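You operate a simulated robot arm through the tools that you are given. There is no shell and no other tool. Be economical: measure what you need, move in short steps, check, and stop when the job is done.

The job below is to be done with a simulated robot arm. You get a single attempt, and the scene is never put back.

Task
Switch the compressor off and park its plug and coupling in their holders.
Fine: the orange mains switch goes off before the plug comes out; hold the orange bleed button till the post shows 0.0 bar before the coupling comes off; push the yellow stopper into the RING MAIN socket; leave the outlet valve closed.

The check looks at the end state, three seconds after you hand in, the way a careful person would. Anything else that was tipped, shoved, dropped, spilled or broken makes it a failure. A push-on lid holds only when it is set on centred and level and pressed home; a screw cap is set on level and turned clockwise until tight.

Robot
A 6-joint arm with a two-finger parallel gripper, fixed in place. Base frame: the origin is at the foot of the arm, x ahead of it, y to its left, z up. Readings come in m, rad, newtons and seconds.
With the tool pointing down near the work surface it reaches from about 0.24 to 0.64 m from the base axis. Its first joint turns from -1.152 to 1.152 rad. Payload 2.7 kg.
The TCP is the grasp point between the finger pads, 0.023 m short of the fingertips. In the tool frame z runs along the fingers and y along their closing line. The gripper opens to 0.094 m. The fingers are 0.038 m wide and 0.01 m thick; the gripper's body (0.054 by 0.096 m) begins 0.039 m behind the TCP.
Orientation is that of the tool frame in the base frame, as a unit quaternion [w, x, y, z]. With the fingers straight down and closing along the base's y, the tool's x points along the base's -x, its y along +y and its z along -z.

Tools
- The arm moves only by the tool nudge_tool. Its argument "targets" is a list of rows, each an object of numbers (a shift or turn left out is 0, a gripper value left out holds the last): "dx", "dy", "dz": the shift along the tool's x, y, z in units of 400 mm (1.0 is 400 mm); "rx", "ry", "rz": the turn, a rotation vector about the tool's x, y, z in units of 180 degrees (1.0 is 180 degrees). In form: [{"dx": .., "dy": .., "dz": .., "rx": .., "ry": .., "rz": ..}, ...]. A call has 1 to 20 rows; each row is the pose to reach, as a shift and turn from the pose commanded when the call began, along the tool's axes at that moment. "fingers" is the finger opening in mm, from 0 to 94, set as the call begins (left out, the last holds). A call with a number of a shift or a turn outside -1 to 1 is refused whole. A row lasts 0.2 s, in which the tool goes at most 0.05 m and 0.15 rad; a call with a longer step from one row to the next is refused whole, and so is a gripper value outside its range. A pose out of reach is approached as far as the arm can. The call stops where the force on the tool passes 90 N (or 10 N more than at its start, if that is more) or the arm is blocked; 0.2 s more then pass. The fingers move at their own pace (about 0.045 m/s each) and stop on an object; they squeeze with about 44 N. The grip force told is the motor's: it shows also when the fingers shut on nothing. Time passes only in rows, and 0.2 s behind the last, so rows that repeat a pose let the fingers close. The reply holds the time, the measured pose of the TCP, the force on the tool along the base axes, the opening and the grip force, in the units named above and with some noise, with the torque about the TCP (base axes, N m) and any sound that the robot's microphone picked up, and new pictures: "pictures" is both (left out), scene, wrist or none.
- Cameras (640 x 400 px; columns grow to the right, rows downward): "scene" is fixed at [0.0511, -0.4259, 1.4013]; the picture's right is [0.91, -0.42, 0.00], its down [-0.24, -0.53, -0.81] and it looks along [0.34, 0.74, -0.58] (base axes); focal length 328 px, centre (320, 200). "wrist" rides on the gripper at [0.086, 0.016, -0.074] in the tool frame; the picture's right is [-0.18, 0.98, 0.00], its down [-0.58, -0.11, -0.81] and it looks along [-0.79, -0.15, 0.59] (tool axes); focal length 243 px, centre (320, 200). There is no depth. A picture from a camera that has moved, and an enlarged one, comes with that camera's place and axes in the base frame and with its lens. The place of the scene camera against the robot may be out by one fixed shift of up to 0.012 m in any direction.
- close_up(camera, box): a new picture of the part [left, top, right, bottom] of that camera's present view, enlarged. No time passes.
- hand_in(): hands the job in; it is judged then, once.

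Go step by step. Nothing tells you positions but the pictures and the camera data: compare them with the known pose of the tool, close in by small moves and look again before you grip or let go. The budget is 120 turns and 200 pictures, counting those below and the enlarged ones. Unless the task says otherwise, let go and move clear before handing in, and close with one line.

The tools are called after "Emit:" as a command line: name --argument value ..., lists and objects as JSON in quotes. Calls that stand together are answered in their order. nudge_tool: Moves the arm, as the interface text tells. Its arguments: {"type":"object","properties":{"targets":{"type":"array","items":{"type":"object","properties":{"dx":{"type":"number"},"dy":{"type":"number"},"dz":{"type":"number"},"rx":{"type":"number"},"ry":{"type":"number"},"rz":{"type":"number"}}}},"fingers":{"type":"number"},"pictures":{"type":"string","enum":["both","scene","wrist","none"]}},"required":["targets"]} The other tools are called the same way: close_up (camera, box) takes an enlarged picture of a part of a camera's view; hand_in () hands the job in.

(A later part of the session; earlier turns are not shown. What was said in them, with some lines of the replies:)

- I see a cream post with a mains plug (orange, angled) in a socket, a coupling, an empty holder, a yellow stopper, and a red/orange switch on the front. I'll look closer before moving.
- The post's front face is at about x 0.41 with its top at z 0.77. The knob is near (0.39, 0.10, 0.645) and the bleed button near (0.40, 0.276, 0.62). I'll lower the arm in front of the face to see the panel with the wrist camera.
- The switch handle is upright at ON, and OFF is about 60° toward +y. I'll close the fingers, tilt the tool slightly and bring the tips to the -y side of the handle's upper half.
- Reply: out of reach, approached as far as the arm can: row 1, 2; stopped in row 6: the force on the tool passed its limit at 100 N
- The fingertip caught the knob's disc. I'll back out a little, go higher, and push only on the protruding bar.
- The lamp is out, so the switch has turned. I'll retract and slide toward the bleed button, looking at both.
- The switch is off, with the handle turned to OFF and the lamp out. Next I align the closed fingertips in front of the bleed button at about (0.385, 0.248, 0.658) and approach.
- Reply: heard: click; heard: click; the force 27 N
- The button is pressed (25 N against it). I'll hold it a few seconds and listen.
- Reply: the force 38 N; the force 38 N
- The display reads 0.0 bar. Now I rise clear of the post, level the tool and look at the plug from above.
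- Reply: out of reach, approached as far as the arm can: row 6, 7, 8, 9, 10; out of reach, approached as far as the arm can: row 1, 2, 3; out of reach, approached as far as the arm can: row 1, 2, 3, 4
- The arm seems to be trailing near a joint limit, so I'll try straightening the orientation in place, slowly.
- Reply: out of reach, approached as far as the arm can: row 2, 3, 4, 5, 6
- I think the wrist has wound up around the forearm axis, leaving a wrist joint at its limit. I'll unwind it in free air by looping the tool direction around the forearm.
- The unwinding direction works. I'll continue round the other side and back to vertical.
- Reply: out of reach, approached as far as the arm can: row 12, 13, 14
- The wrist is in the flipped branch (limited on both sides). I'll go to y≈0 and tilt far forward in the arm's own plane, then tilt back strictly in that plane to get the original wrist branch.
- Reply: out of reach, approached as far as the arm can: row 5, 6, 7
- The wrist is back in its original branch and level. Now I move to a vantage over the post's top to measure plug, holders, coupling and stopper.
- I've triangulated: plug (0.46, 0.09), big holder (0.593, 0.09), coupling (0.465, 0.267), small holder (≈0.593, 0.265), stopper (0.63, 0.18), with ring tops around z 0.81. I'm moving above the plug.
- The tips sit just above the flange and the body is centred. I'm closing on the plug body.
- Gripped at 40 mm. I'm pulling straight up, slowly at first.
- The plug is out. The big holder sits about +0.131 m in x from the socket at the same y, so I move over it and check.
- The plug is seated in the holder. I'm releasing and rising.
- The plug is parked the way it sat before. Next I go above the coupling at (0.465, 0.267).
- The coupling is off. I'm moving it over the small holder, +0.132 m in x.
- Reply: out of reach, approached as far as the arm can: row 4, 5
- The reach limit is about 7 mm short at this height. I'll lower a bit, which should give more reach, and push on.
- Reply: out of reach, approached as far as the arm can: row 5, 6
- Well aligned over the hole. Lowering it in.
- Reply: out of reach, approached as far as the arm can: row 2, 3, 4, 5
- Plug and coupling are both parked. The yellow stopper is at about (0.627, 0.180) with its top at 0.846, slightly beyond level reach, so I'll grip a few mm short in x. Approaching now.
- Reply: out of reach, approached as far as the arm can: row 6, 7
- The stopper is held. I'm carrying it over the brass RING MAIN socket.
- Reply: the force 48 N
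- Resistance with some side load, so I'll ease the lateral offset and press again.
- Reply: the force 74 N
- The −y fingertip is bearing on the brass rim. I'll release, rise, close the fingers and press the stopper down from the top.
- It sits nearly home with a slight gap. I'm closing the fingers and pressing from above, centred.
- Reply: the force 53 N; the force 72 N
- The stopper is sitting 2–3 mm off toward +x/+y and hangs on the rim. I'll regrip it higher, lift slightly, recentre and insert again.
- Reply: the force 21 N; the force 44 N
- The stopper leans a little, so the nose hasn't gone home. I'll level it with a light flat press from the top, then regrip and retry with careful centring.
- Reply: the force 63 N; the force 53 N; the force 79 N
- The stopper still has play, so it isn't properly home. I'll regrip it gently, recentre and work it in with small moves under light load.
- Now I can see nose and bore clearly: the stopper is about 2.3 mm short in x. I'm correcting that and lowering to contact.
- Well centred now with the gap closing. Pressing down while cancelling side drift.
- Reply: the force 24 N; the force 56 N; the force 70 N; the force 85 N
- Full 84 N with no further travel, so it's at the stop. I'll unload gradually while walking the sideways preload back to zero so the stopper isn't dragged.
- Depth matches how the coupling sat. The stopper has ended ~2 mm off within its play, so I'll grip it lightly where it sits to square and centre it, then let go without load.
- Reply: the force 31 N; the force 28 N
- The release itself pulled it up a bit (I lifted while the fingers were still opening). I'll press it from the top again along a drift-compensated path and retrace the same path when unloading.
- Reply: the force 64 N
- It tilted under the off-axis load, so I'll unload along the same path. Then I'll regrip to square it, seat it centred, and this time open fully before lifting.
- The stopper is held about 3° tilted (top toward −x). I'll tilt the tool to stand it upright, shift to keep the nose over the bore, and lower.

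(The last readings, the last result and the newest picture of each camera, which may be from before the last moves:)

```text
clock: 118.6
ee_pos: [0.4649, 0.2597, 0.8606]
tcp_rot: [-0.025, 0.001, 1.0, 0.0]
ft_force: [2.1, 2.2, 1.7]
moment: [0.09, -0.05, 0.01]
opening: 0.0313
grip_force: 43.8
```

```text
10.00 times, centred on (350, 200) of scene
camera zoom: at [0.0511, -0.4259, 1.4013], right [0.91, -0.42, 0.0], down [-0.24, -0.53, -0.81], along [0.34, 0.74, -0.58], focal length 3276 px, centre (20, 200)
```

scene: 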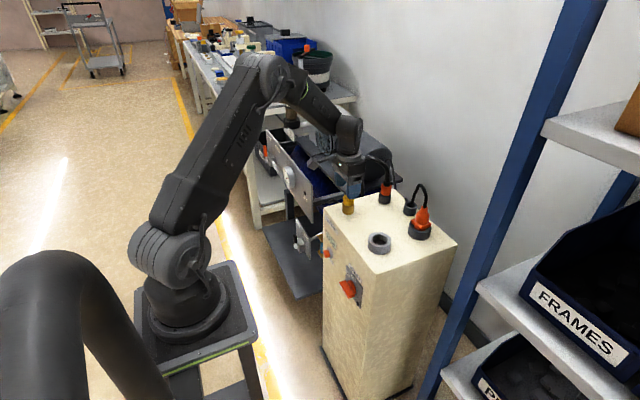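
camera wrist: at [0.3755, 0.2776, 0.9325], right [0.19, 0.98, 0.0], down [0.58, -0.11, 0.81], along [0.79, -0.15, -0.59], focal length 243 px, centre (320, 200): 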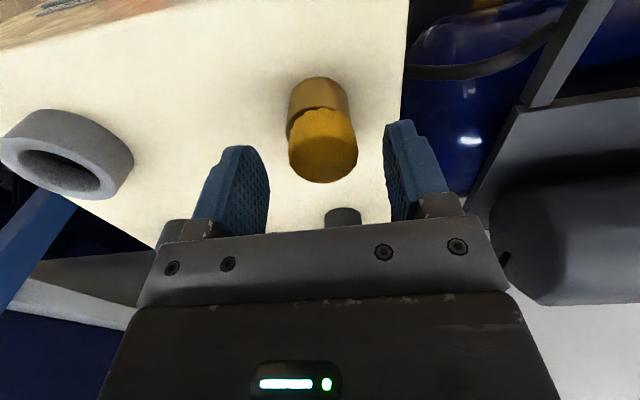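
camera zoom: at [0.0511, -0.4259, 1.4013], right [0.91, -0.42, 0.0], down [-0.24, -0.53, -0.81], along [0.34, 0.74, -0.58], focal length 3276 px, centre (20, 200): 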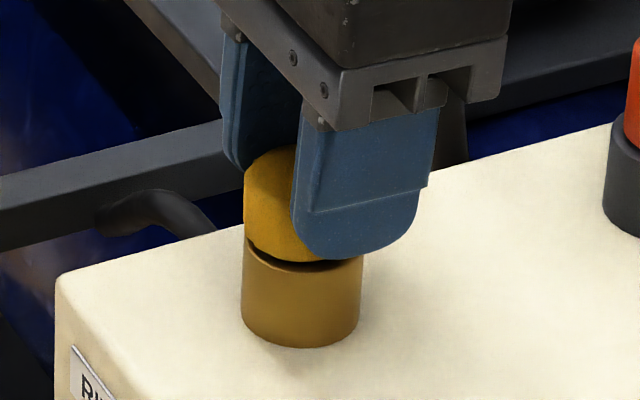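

Emit:
nudge_tool --targets '[{"dx": -0.003, "dy": 0.002, "dz": -0.004}, {"dx": -0.0045, "dy": 0.002, "dz": 0.0}, {"dx": -0.0045, "dy": 0.002, "dz": 0.006}, {"dx": -0.0045, "dy": 0.002, "dz": 0.012}]' --pictures "none"

Emit:
close_up --camera "scene" --box '[330, 180, 370, 220]'

Emit:
close_up --camera "wrist" --box '[270, 70, 370, 170]'

```text
clock: 119.6
ee_pos: [0.4655, 0.2621, 0.8588]
tcp_rot: [-0.023, 0.001, 1.0, 0.0]
ft_force: [-1.9, -3.0, 20.8]
moment: [-0.24, 0.29, -0.03]
opening: 0.0314
grip_force: 43.9
```

```text
10.00 times, centred on (350, 200) of scene
camera zoom: at [0.0507, -0.4261, 1.4013], right [0.91, -0.42, 0.0], down [-0.24, -0.53, -0.81], along [0.34, 0.74, -0.58], focal length 3276 px, centre (20, 200)
```

zoom: 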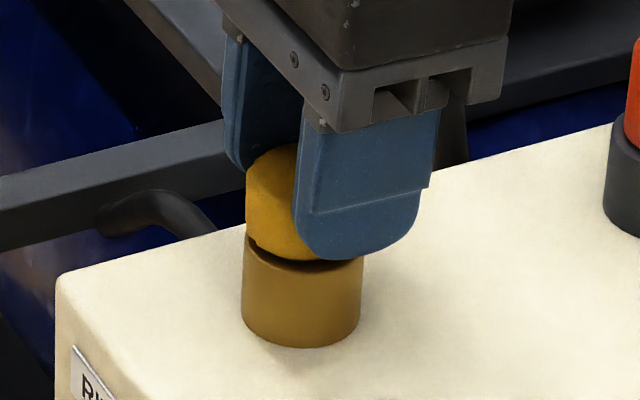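

```text
4.00 times, centred on (320, 120) of wrist
camera zoom: at [0.3814, 0.2786, 0.9356], right [0.19, 0.98, -0.01], down [0.62, -0.11, 0.78], along [0.76, -0.15, -0.63], focal length 970 px, centre (320, 520)
```

zoom: 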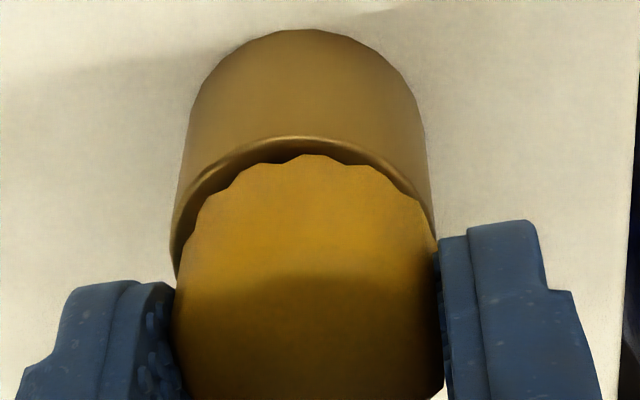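

Emit:
nudge_tool --targets '[{"dx": 0.001, "dz": 0.004}, {"dx": 0.002, "dz": 0.008}, {"dx": 0.003, "dz": 0.012}, {"dx": 0.003, "dz": 0.012}]' --pictures "none"

```text
clock: 120.6
ee_pos: [0.4663, 0.262, 0.8568]
tcp_rot: [-0.02, 0.001, 1.0, 0.003]
ft_force: [-7.5, -9.5, 54.1]
moment: [-0.35, 0.64, 0.09]
opening: 0.0309
grip_force: 44.3
```

Emit:
nudge_tool --targets '[{"dx": -0.001, "dz": -0.008}, {"dx": -0.003, "dz": -0.016}, {"dx": -0.003, "dz": -0.024}, {"dx": -0.003, "dz": -0.028}, {"dx": -0.003, "dz": -0.028}]' --pictures "none"

```text
clock: 121.8
ee_pos: [0.4633, 0.2587, 0.8595]
tcp_rot: [-0.029, 0.002, 1.0, -0.002]
ft_force: [-2.7, 0.8, -4.0]
moment: [0.07, 0.14, 0.0]
opening: 0.0313
grip_force: 43.8
```

Emit:
nudge_tool --targets '[{"dz": -0.003}, {"dz": -0.005}, {"dz": -0.005}]' --pictures "wrist"

```text
clock: 122.6
ee_pos: [0.4643, 0.2597, 0.8635]
tcp_rot: [-0.025, 0.001, 1.0, 0.0]
ft_force: [0.1, 0.9, 0.6]
moment: [0.05, 0.0, -0.03]
opening: 0.031
grip_force: 44.0
camera wrist: at [0.3816, 0.2781, 0.9414], right [0.19, 0.98, -0.01], down [0.62, -0.11, 0.78], along [0.76, -0.15, -0.63], focal length 243 px, centre (320, 200)
```

wrist: 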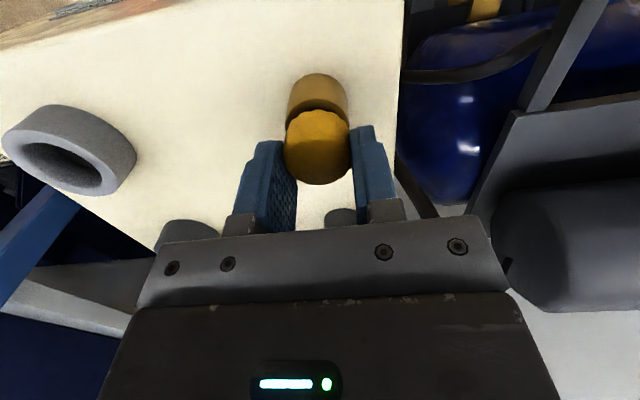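

Emit:
nudge_tool --targets '[{"dz": 0.008}, {"dz": 0.016}, {"dx": 0.002, "dy": -0.001, "dz": 0.024}, {"dx": 0.005, "dy": -0.002, "dz": 0.032}, {"dx": 0.007, "dy": -0.003, "dz": 0.038}, {"dx": 0.008, "dy": -0.004, "dz": 0.042}, {"dx": 0.008, "dy": -0.004, "dz": 0.042}]' --pictures "none"

```text
clock: 124.2
ee_pos: [0.4656, 0.2612, 0.8564]
tcp_rot: [-0.017, 0.001, 1.0, 0.005]
ft_force: [-4.0, -12.8, 65.3]
moment: [-0.7, 0.61, 0.02]
opening: 0.0309
grip_force: 43.9
```

Emit:
nudge_tool --targets '[{"dx": -0.002, "dy": 0.001, "dz": -0.008}, {"dx": -0.004, "dy": 0.002, "dz": -0.014}, {"dx": -0.006, "dy": 0.003, "dz": -0.019}, {"dx": -0.007, "dy": 0.003, "dz": -0.022}, {"dx": -0.007, "dy": 0.003, "dz": -0.022}]' --pictures "none"

```text
clock: 125.4
ee_pos: [0.4654, 0.2615, 0.8581]
tcp_rot: [-0.024, 0.001, 1.0, 0.001]
ft_force: [4.2, 4.2, 19.2]
moment: [0.23, -0.1, -0.01]
opening: 0.0303
grip_force: 43.5
```

Emit:
nudge_tool --targets '[{"dz": -0.006}, {"dz": -0.006}, {"dz": -0.006}, {"dz": -0.006}, {"dz": -0.03}, {"dz": -0.08}, {"dz": -0.11, "ry": -0.008}, {"dz": -0.12, "ry": -0.016}, {"dz": -0.12, "ry": -0.016}]' --fingers 64 --pictures "none"

Emit:
close_up --camera "scene" --box '[330, 180, 370, 220]'

Emit:
close_up --camera "wrist" --box '[270, 30, 370, 130]'

```text
clock: 127.4
ee_pos: [0.4672, 0.2614, 0.904]
tcp_rot: [0.0, 0.001, 1.0, 0.0]
ft_force: [-0.6, 0.3, -0.2]
moment: [-0.01, 0.03, 0.02]
opening: 0.0642
grip_force: 0.1
```

```text
10.00 times, centred on (350, 200) of scene
camera zoom: at [0.0511, -0.4259, 1.4013], right [0.91, -0.42, 0.0], down [-0.24, -0.53, -0.81], along [0.34, 0.74, -0.58], focal length 3276 px, centre (20, 200)
```

zoom: 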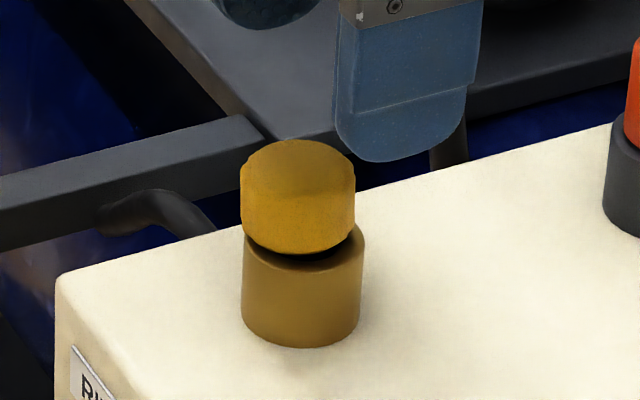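

```text
4.00 times, centred on (320, 80) of wrist
camera zoom: at [0.3786, 0.2779, 0.9771], right [0.19, 0.98, 0.0], down [0.58, -0.11, 0.81], along [0.79, -0.15, -0.59], focal length 970 px, centre (320, 680)
```

zoom: 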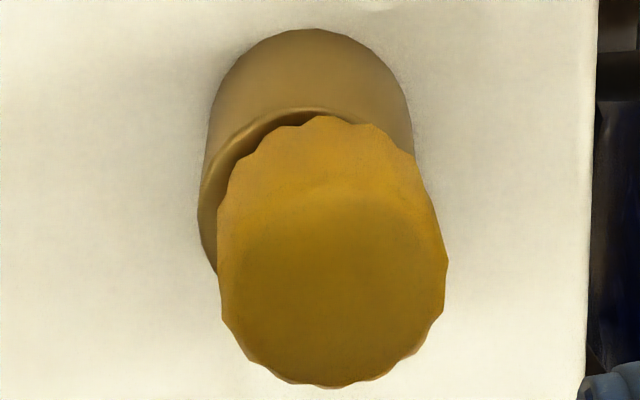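

The stopper stands on its nose with play, so it must be centred and level when pressed. I'll regrip, lift, and measure its lean and offset precisely this time.

Emit:
nudge_tool --targets '[{"dx": 0.012}, {"dx": 0.019, "dz": 0.04}, {"dx": 0.019, "dz": 0.08}, {"dx": 0.019, "dz": 0.108}, {"dx": 0.019, "dz": 0.108}]' --fingers 60 --pictures "none"

Emit:
nudge_tool --targets '[{"dz": 0}, {"dz": 0}, {"dz": 0}, {"dz": -0.01}, {"dz": -0.04}, {"dz": -0.07}, {"dz": -0.07}, {"dz": -0.07}]' --fingers 0 --pictures "none"

Emit:
close_up --camera "scene" --box '[330, 175, 370, 215]'

Emit:
close_up --camera "wrist" --box '[270, 60, 370, 160]'

```text
clock: 128.6
ee_pos: [0.4579, 0.26, 0.8608]
tcp_rot: [0.0, 0.001, 1.0, 0.0]
ft_force: [0.0, -0.3, -0.2]
moment: [0.06, 0.02, 0.01]
opening: 0.0599
grip_force: 0.1
```

```text
clock: 130.4
ee_pos: [0.4594, 0.2599, 0.887]
tcp_rot: [0.0, 0.001, 1.0, 0.001]
ft_force: [0.0, 0.2, 0.4]
moment: [0.01, -0.02, -0.02]
opening: 0.0313
grip_force: 43.7
```

```text
10.00 times, centred on (350, 195) of scene
camera zoom: at [0.0511, -0.4259, 1.4013], right [0.91, -0.42, 0.0], down [-0.24, -0.53, -0.81], along [0.34, 0.74, -0.58], focal length 3276 px, centre (20, 250)
```

zoom: 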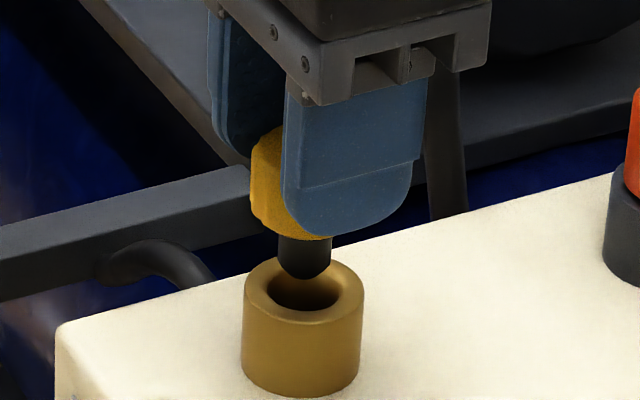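

```text
4.00 times, centred on (320, 110) of wrist
camera zoom: at [0.3718, 0.2776, 0.9607], right [0.19, 0.98, 0.0], down [0.58, -0.11, 0.81], along [0.79, -0.15, -0.59], focal length 970 px, centre (320, 560)
```

zoom: 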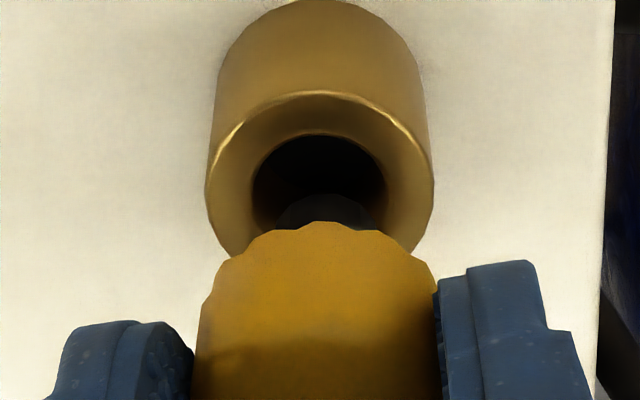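

It's upright and aligned now. I lower straight down and press with drift compensation.

Emit:
nudge_tool --targets '[{"dy": -0.001, "dz": 0.02}, {"dy": -0.001, "dz": 0.045}, {"dy": -0.001, "dz": 0.062}, {"dx": 0.001, "dy": -0.0015, "dz": 0.067}, {"dx": 0.003, "dy": -0.002, "dz": 0.072}, {"dx": 0.0045, "dy": -0.003, "dz": 0.077}, {"dx": 0.0045, "dy": -0.003, "dz": 0.077}]' --pictures "none"

Emit:
close_up --camera "scene" --box '[330, 180, 370, 220]'

```text
clock: 132.0
ee_pos: [0.458, 0.2596, 0.8592]
tcp_rot: [0.002, 0.001, 1.0, 0.001]
ft_force: [3.9, 6.9, 22.9]
moment: [0.39, -0.21, -0.01]
opening: 0.0313
grip_force: 43.9
```

```text
10.00 times, centred on (350, 200) of scene
camera zoom: at [0.0508, -0.4259, 1.4013], right [0.91, -0.42, 0.0], down [-0.24, -0.53, -0.81], along [0.34, 0.74, -0.58], focal length 3276 px, centre (20, 200)
```

zoom: 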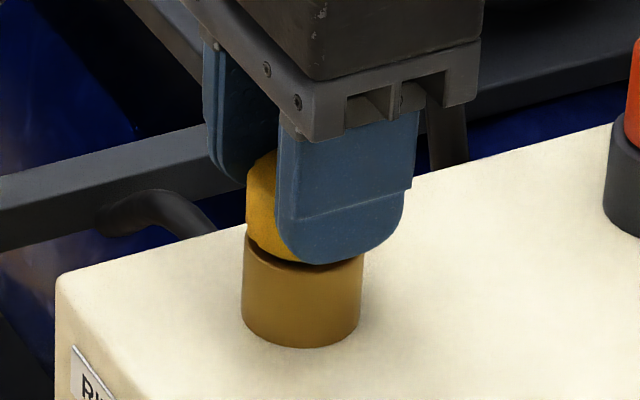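

Emit:
nudge_tool --targets '[{"dx": -0.002, "dy": 0.0015}, {"dx": -0.004, "dy": 0.003}, {"dx": -0.004, "dy": 0.003, "dz": 0.004}, {"dx": -0.0035, "dy": 0.003, "dz": 0.008}, {"dx": -0.003, "dy": 0.003, "dz": 0.012}, {"dx": -0.003, "dy": 0.003, "dz": 0.012}]' --pictures "none"

```text
clock: 133.4
ee_pos: [0.4586, 0.2614, 0.8548]
tcp_rot: [0.003, 0.002, 1.0, 0.002]
ft_force: [-7.0, -11.8, 48.6]
moment: [-0.62, 0.35, 0.0]
opening: 0.0302
grip_force: 44.1
```

Emit:
nudge_tool --targets '[{"dx": 0.001, "dy": -0.001}, {"dx": 0.002, "dy": -0.0025}, {"dx": 0.002, "dy": -0.0025, "dz": 0.003}, {"dx": 0.002, "dy": -0.0025, "dz": 0.003}]' --pictures "none"

Emit:
close_up --camera "scene" --box '[330, 180, 370, 220]'

Emit:
close_up --camera "wrist" --box '[270, 70, 370, 170]'

```text
clock: 134.4
ee_pos: [0.4591, 0.2624, 0.856]
tcp_rot: [0.004, 0.001, 1.0, 0.003]
ft_force: [-7.3, -5.8, 49.1]
moment: [-0.35, 0.32, 0.01]
opening: 0.03
grip_force: 44.0
```

```text
10.00 times, centred on (350, 200) of scene
camera zoom: at [0.0502, -0.4264, 1.4012], right [0.91, -0.42, 0.0], down [-0.24, -0.53, -0.81], along [0.34, 0.74, -0.58], focal length 3276 px, centre (20, 200)
```

zoom: 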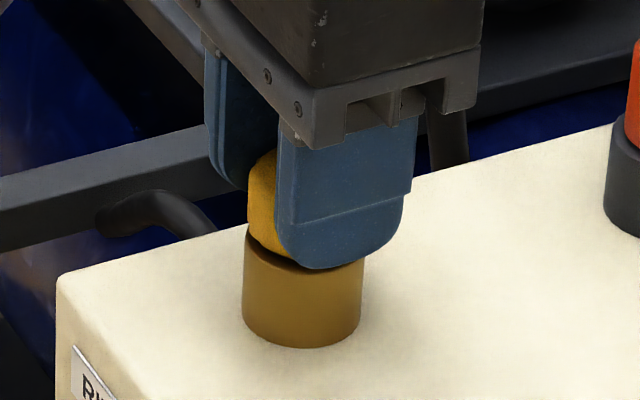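

```text
4.00 times, centred on (320, 120) of wrist
camera zoom: at [0.3714, 0.2785, 0.9294], right [0.19, 0.98, 0.01], down [0.57, -0.12, 0.81], along [0.8, -0.15, -0.58], focal length 970 px, centre (320, 520)
```

zoom: 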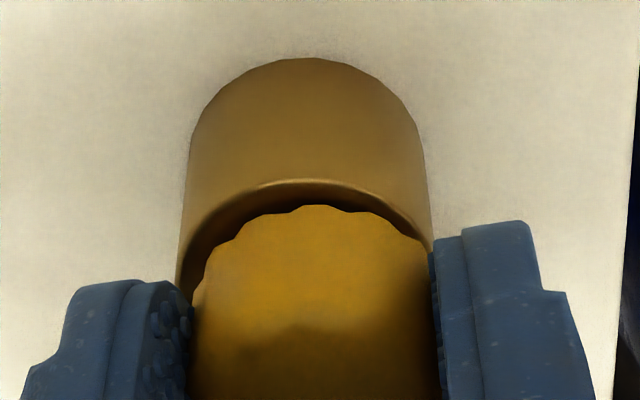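

Emit:
nudge_tool --targets '[{"dy": -0.002, "dz": -0.006}, {"dx": -0.001, "dy": -0.002, "dz": -0.012}, {"dx": -0.002, "dy": -0.001, "dz": -0.018}, {"dx": -0.002, "dy": -0.001, "dz": -0.022}, {"dx": -0.002, "dy": -0.001, "dz": -0.025}, {"dx": -0.002, "dy": -0.001, "dz": -0.025}]' --pictures "none"

```text
clock: 135.8
ee_pos: [0.459, 0.2581, 0.8603]
tcp_rot: [-0.002, 0.002, 1.0, -0.002]
ft_force: [-2.3, -1.6, -2.5]
moment: [-0.12, 0.09, -0.01]
opening: 0.0311
grip_force: 43.8
```

Emit:
nudge_tool --targets '[{"dz": -0.003}, {"dz": -0.006}, {"dz": -0.006}]' --pictures "none"

```text
clock: 136.6
ee_pos: [0.4575, 0.2589, 0.864]
tcp_rot: [0.0, 0.001, 1.0, 0.0]
ft_force: [-0.4, -1.1, 0.4]
moment: [-0.03, 0.0, 0.01]
opening: 0.0312
grip_force: 43.8
```

Emit:
nudge_tool --targets '[{"dx": -0.0015, "dy": 0.002, "dz": -0.01}, {"dx": -0.0015, "dy": 0.002, "dz": -0.02}, {"dx": -0.0015, "dy": 0.002, "dz": -0.02}]' --pictures "none"

Emit:
close_up --camera "scene" --box '[330, 180, 370, 220]'

Emit:
close_up --camera "wrist" --box '[270, 70, 370, 170]'

```text
clock: 137.4
ee_pos: [0.46, 0.2594, 0.8718]
tcp_rot: [-0.001, 0.0, 1.0, 0.0]
ft_force: [-0.4, -1.4, -1.1]
moment: [-0.08, 0.03, 0.02]
opening: 0.0312
grip_force: 44.1
```

```text
10.00 times, centred on (350, 200) of scene
camera zoom: at [0.051, -0.4258, 1.4014], right [0.91, -0.42, 0.0], down [-0.24, -0.53, -0.81], along [0.34, 0.74, -0.58], focal length 3276 px, centre (20, 200)
```

zoom: 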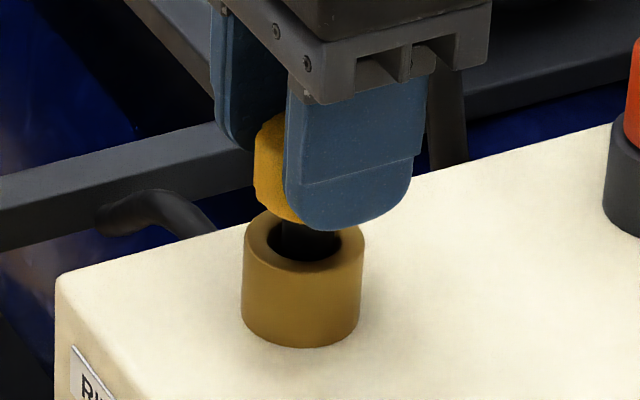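

```text
4.00 times, centred on (320, 120) of wrist
camera zoom: at [0.3727, 0.2764, 0.9454], right [0.19, 0.98, 0.0], down [0.58, -0.11, 0.81], along [0.79, -0.15, -0.59], focal length 970 px, centre (320, 520)
```

zoom: 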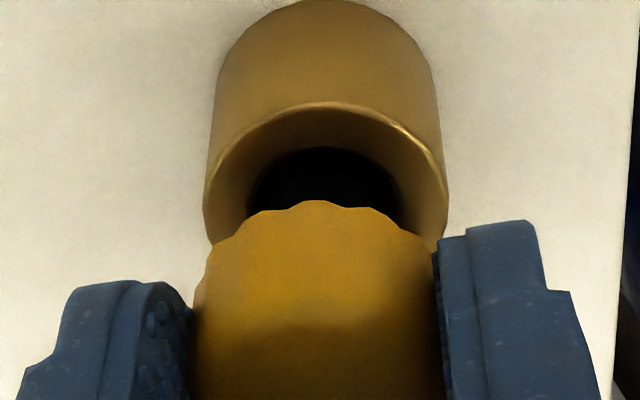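

Emit:
nudge_tool --targets '[{"dx": 0.0025, "dy": 0.0033}, {"dx": 0.0025, "dy": 0.0033, "dz": 0.015}, {"dx": 0.0025, "dy": 0.0033, "dz": 0.03}, {"dx": 0.0025, "dy": 0.0033, "dz": 0.037}, {"dx": 0.003, "dy": 0.003, "dz": 0.042}, {"dx": 0.0035, "dy": 0.003, "dz": 0.047}, {"dx": 0.0035, "dy": 0.003, "dz": 0.047}]' --pictures "none"

```text
clock: 139.0
ee_pos: [0.458, 0.2606, 0.8572]
tcp_rot: [0.003, 0.001, 1.0, 0.001]
ft_force: [-2.8, -7.3, 41.6]
moment: [-0.37, 0.13, -0.03]
opening: 0.0318
grip_force: 44.3
```

Emit:
nudge_tool --targets '[{"dz": -0.005}, {"dz": -0.01}, {"dz": -0.014}, {"dz": -0.015}, {"dz": -0.015}]' --pictures "none"

```text
clock: 140.2
ee_pos: [0.4549, 0.261, 0.857]
tcp_rot: [-0.002, 0.002, 1.0, -0.001]
ft_force: [2.6, 2.3, -0.2]
moment: [0.14, -0.12, -0.01]
opening: 0.0321
grip_force: 43.8
```

Emit:
nudge_tool --targets '[{"dx": -0.001, "dy": 0.001}, {"dx": -0.0015, "dy": 0.0015}, {"dx": -0.0015, "dy": 0.0015}]' --pictures "none"

Emit:
nudge_tool --targets '[{"dz": 0}, {"dz": 0}, {"dz": 0}, {"dz": 0}, {"dz": -0.03}, {"dz": -0.08}, {"dz": -0.13}, {"dz": -0.13}]' --fingers 64 --pictures "none"

Emit:
close_up --camera "scene" --box '[330, 180, 370, 220]'

Emit:
close_up --camera "wrist" --box '[270, 20, 370, 120]'

```text
clock: 141.0
ee_pos: [0.4576, 0.2605, 0.8578]
tcp_rot: [-0.001, 0.002, 1.0, -0.002]
ft_force: [-2.1, -1.0, -1.5]
moment: [-0.07, 0.06, 0.0]
opening: 0.032
grip_force: 44.3
```

```text
clock: 142.8
ee_pos: [0.4578, 0.2612, 0.9089]
tcp_rot: [0.0, 0.001, 1.0, 0.0]
ft_force: [-0.6, 0.7, 0.1]
moment: [0.0, 0.0, 0.0]
opening: 0.0641
grip_force: 0.1
```

```text
10.00 times, centred on (350, 200) of scene
camera zoom: at [0.0511, -0.4259, 1.4013], right [0.91, -0.42, 0.0], down [-0.24, -0.53, -0.81], along [0.34, 0.74, -0.58], focal length 3276 px, centre (20, 200)
```

zoom: 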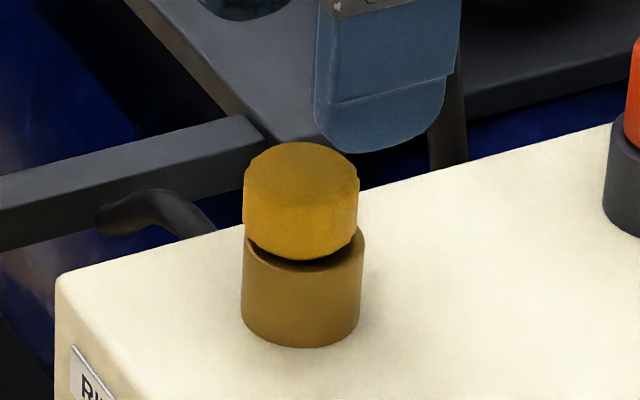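

```text
4.00 times, centred on (320, 70) of wrist
camera zoom: at [0.3714, 0.2777, 0.9824], right [0.19, 0.98, 0.0], down [0.58, -0.11, 0.81], along [0.79, -0.15, -0.59], focal length 970 px, centre (320, 720)
```

zoom: 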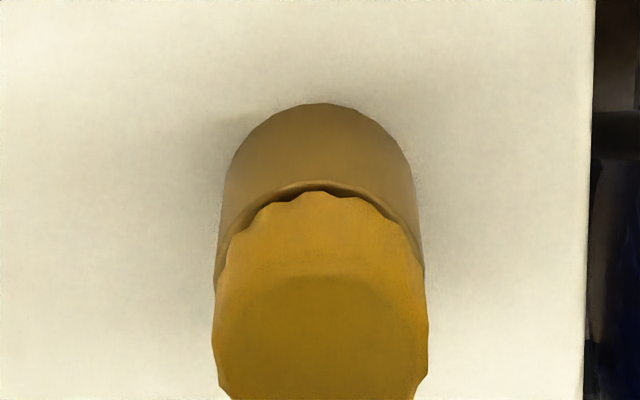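

Now it's centred, leaning slightly toward −x with the +x side still high. A flat press biased to the +x side should level it home.

Emit:
nudge_tool --targets '[{"dx": -0.012}, {"dx": -0.025}, {"dx": -0.025}, {"dx": -0.025, "dz": 0.04}, {"dx": -0.025, "dz": 0.07}, {"dx": -0.025, "dz": 0.0825}, {"dx": -0.023, "dy": -0.0005, "dz": 0.0885}, {"dx": -0.0205, "dy": -0.001, "dz": 0.0945}, {"dx": -0.018, "dy": -0.0015, "dz": 0.1}, {"dx": -0.018, "dy": -0.0015, "dz": 0.1}]' --fingers 0 --pictures "none"

Emit:
close_up --camera "scene" --box '[330, 180, 370, 220]'

```text
clock: 145.0
ee_pos: [0.4682, 0.2623, 0.8743]
tcp_rot: [0.003, 0.001, 1.0, 0.001]
ft_force: [-0.2, 0.4, 33.0]
moment: [0.01, 0.28, 0.01]
opening: 0.0
grip_force: 42.7
```

```text
10.00 times, centred on (350, 200) of scene
camera zoom: at [0.0506, -0.4261, 1.4013], right [0.91, -0.42, 0.0], down [-0.24, -0.53, -0.81], along [0.34, 0.74, -0.58], focal length 3276 px, centre (20, 200)
```

zoom: 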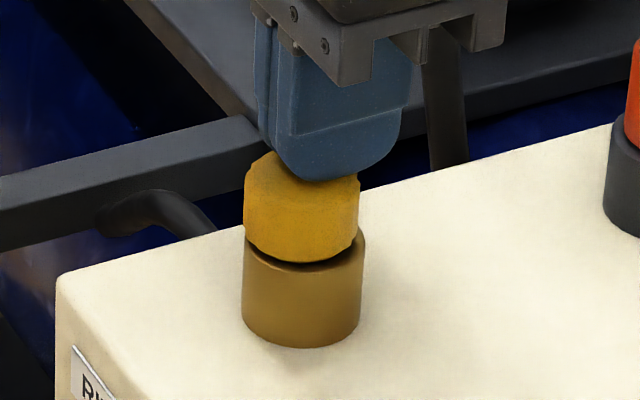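

Emit:
nudge_tool --targets '[{"dx": -0.003}, {"dx": -0.006}, {"dx": -0.007, "dz": 0.004}, {"dx": -0.006, "dz": 0.01}, {"dx": -0.004, "dz": 0.016}, {"dx": -0.003, "dz": 0.02}, {"dx": -0.003, "dz": 0.02}]' --pictures "none"

Emit:
close_up --camera "scene" --box '[330, 180, 370, 220]'

```text
clock: 146.6
ee_pos: [0.4691, 0.263, 0.8737]
tcp_rot: [0.008, 0.001, 1.0, 0.006]
ft_force: [-16.5, -0.4, 69.4]
moment: [-0.06, 1.62, -0.03]
opening: 0.0
grip_force: 42.8
```

```text
10.00 times, centred on (350, 200) of scene
camera zoom: at [0.0497, -0.4265, 1.4012], right [0.91, -0.42, 0.0], down [-0.24, -0.53, -0.81], along [0.34, 0.74, -0.58], focal length 3276 px, centre (20, 200)
```

zoom: 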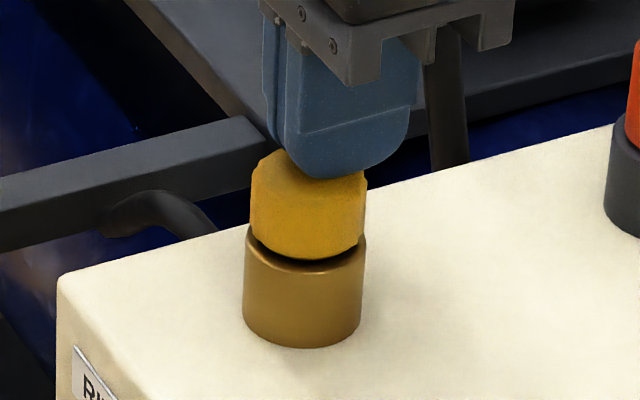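

Emit:
nudge_tool --targets '[{"dx": -0.0015, "dy": 0.0013, "dz": -0.007}, {"dx": -0.003, "dy": 0.0026, "dz": -0.014}, {"dx": -0.0045, "dy": 0.004, "dz": -0.021}, {"dx": -0.006, "dy": 0.005, "dz": -0.027}, {"dx": -0.0067, "dy": 0.0057, "dz": -0.031}, {"dx": -0.007, "dy": 0.006, "dz": -0.036}, {"dx": -0.007, "dy": 0.006, "dz": -0.05}, {"dx": -0.007, "dy": 0.006, "dz": -0.12}, {"dx": -0.007, "dy": 0.006, "dz": -0.2}, {"dx": -0.007, "dy": 0.006, "dz": -0.2}]' --pictures "none"

Emit:
close_up --camera "scene" --box '[330, 180, 370, 220]'

```text
clock: 148.8
ee_pos: [0.4706, 0.263, 0.9451]
tcp_rot: [-0.001, 0.002, 1.0, 0.0]
ft_force: [-0.3, -0.3, -0.6]
moment: [-0.03, 0.0, 0.0]
opening: 0.0
grip_force: 42.8
```

```text
10.00 times, centred on (350, 200) of scene
camera zoom: at [0.0511, -0.4259, 1.4013], right [0.91, -0.42, 0.0], down [-0.24, -0.53, -0.81], along [0.34, 0.74, -0.58], focal length 3276 px, centre (20, 200)
```

zoom: 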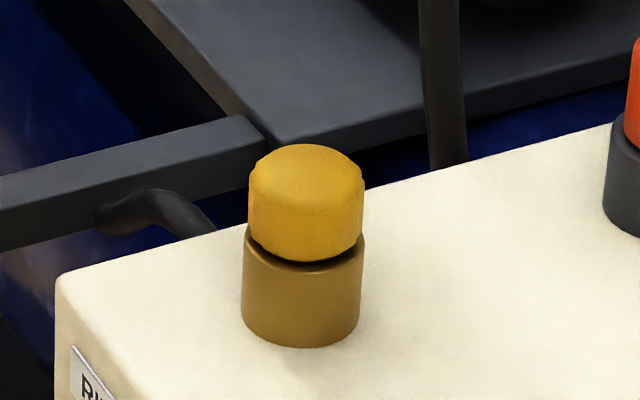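

The stopper now sits upright, level and centred in the RING MAIN socket. I'm moving clear for a final look.

Emit:
nudge_tool --targets '[{"dz": -0.08}, {"dz": -0.16, "dx": 0.03}, {"dz": -0.2, "dx": 0.1}, {"dz": -0.2, "dx": 0.17, "dy": -0.05}, {"dz": -0.2, "dx": 0.17, "dy": -0.1}]' --pictures "scene"

```text
clock: 150.0
ee_pos: [0.4015, 0.2224, 1.0223]
tcp_rot: [0.001, 0.001, 1.0, 0.0]
ft_force: [-0.3, 0.4, -0.2]
moment: [-0.02, 0.02, 0.0]
opening: 0.0002
grip_force: 42.5
```

scene: 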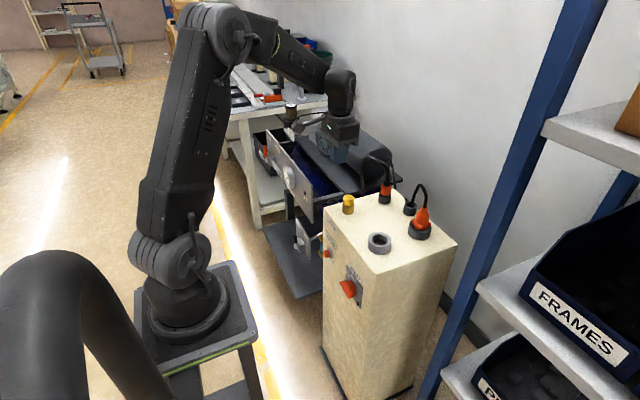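

The final view shows the switch at OFF, plug and coupling standing in their holders, the stopper upright in the RING MAIN socket, and the outlet valve never touched. Handing in.

Emit:
hand_in

```text
The job is handed in.
```

The job is handed in: the mains switch went off first, the line was bled to 0.0 bar, the plug and coupling are parked in their holders, and I never touched the outlet valve. The yellow stopper stands centred and level in the RING MAIN socket, but I can't confirm it is fully home: I pressed it to about 70 N on the last press without feeling it lock.
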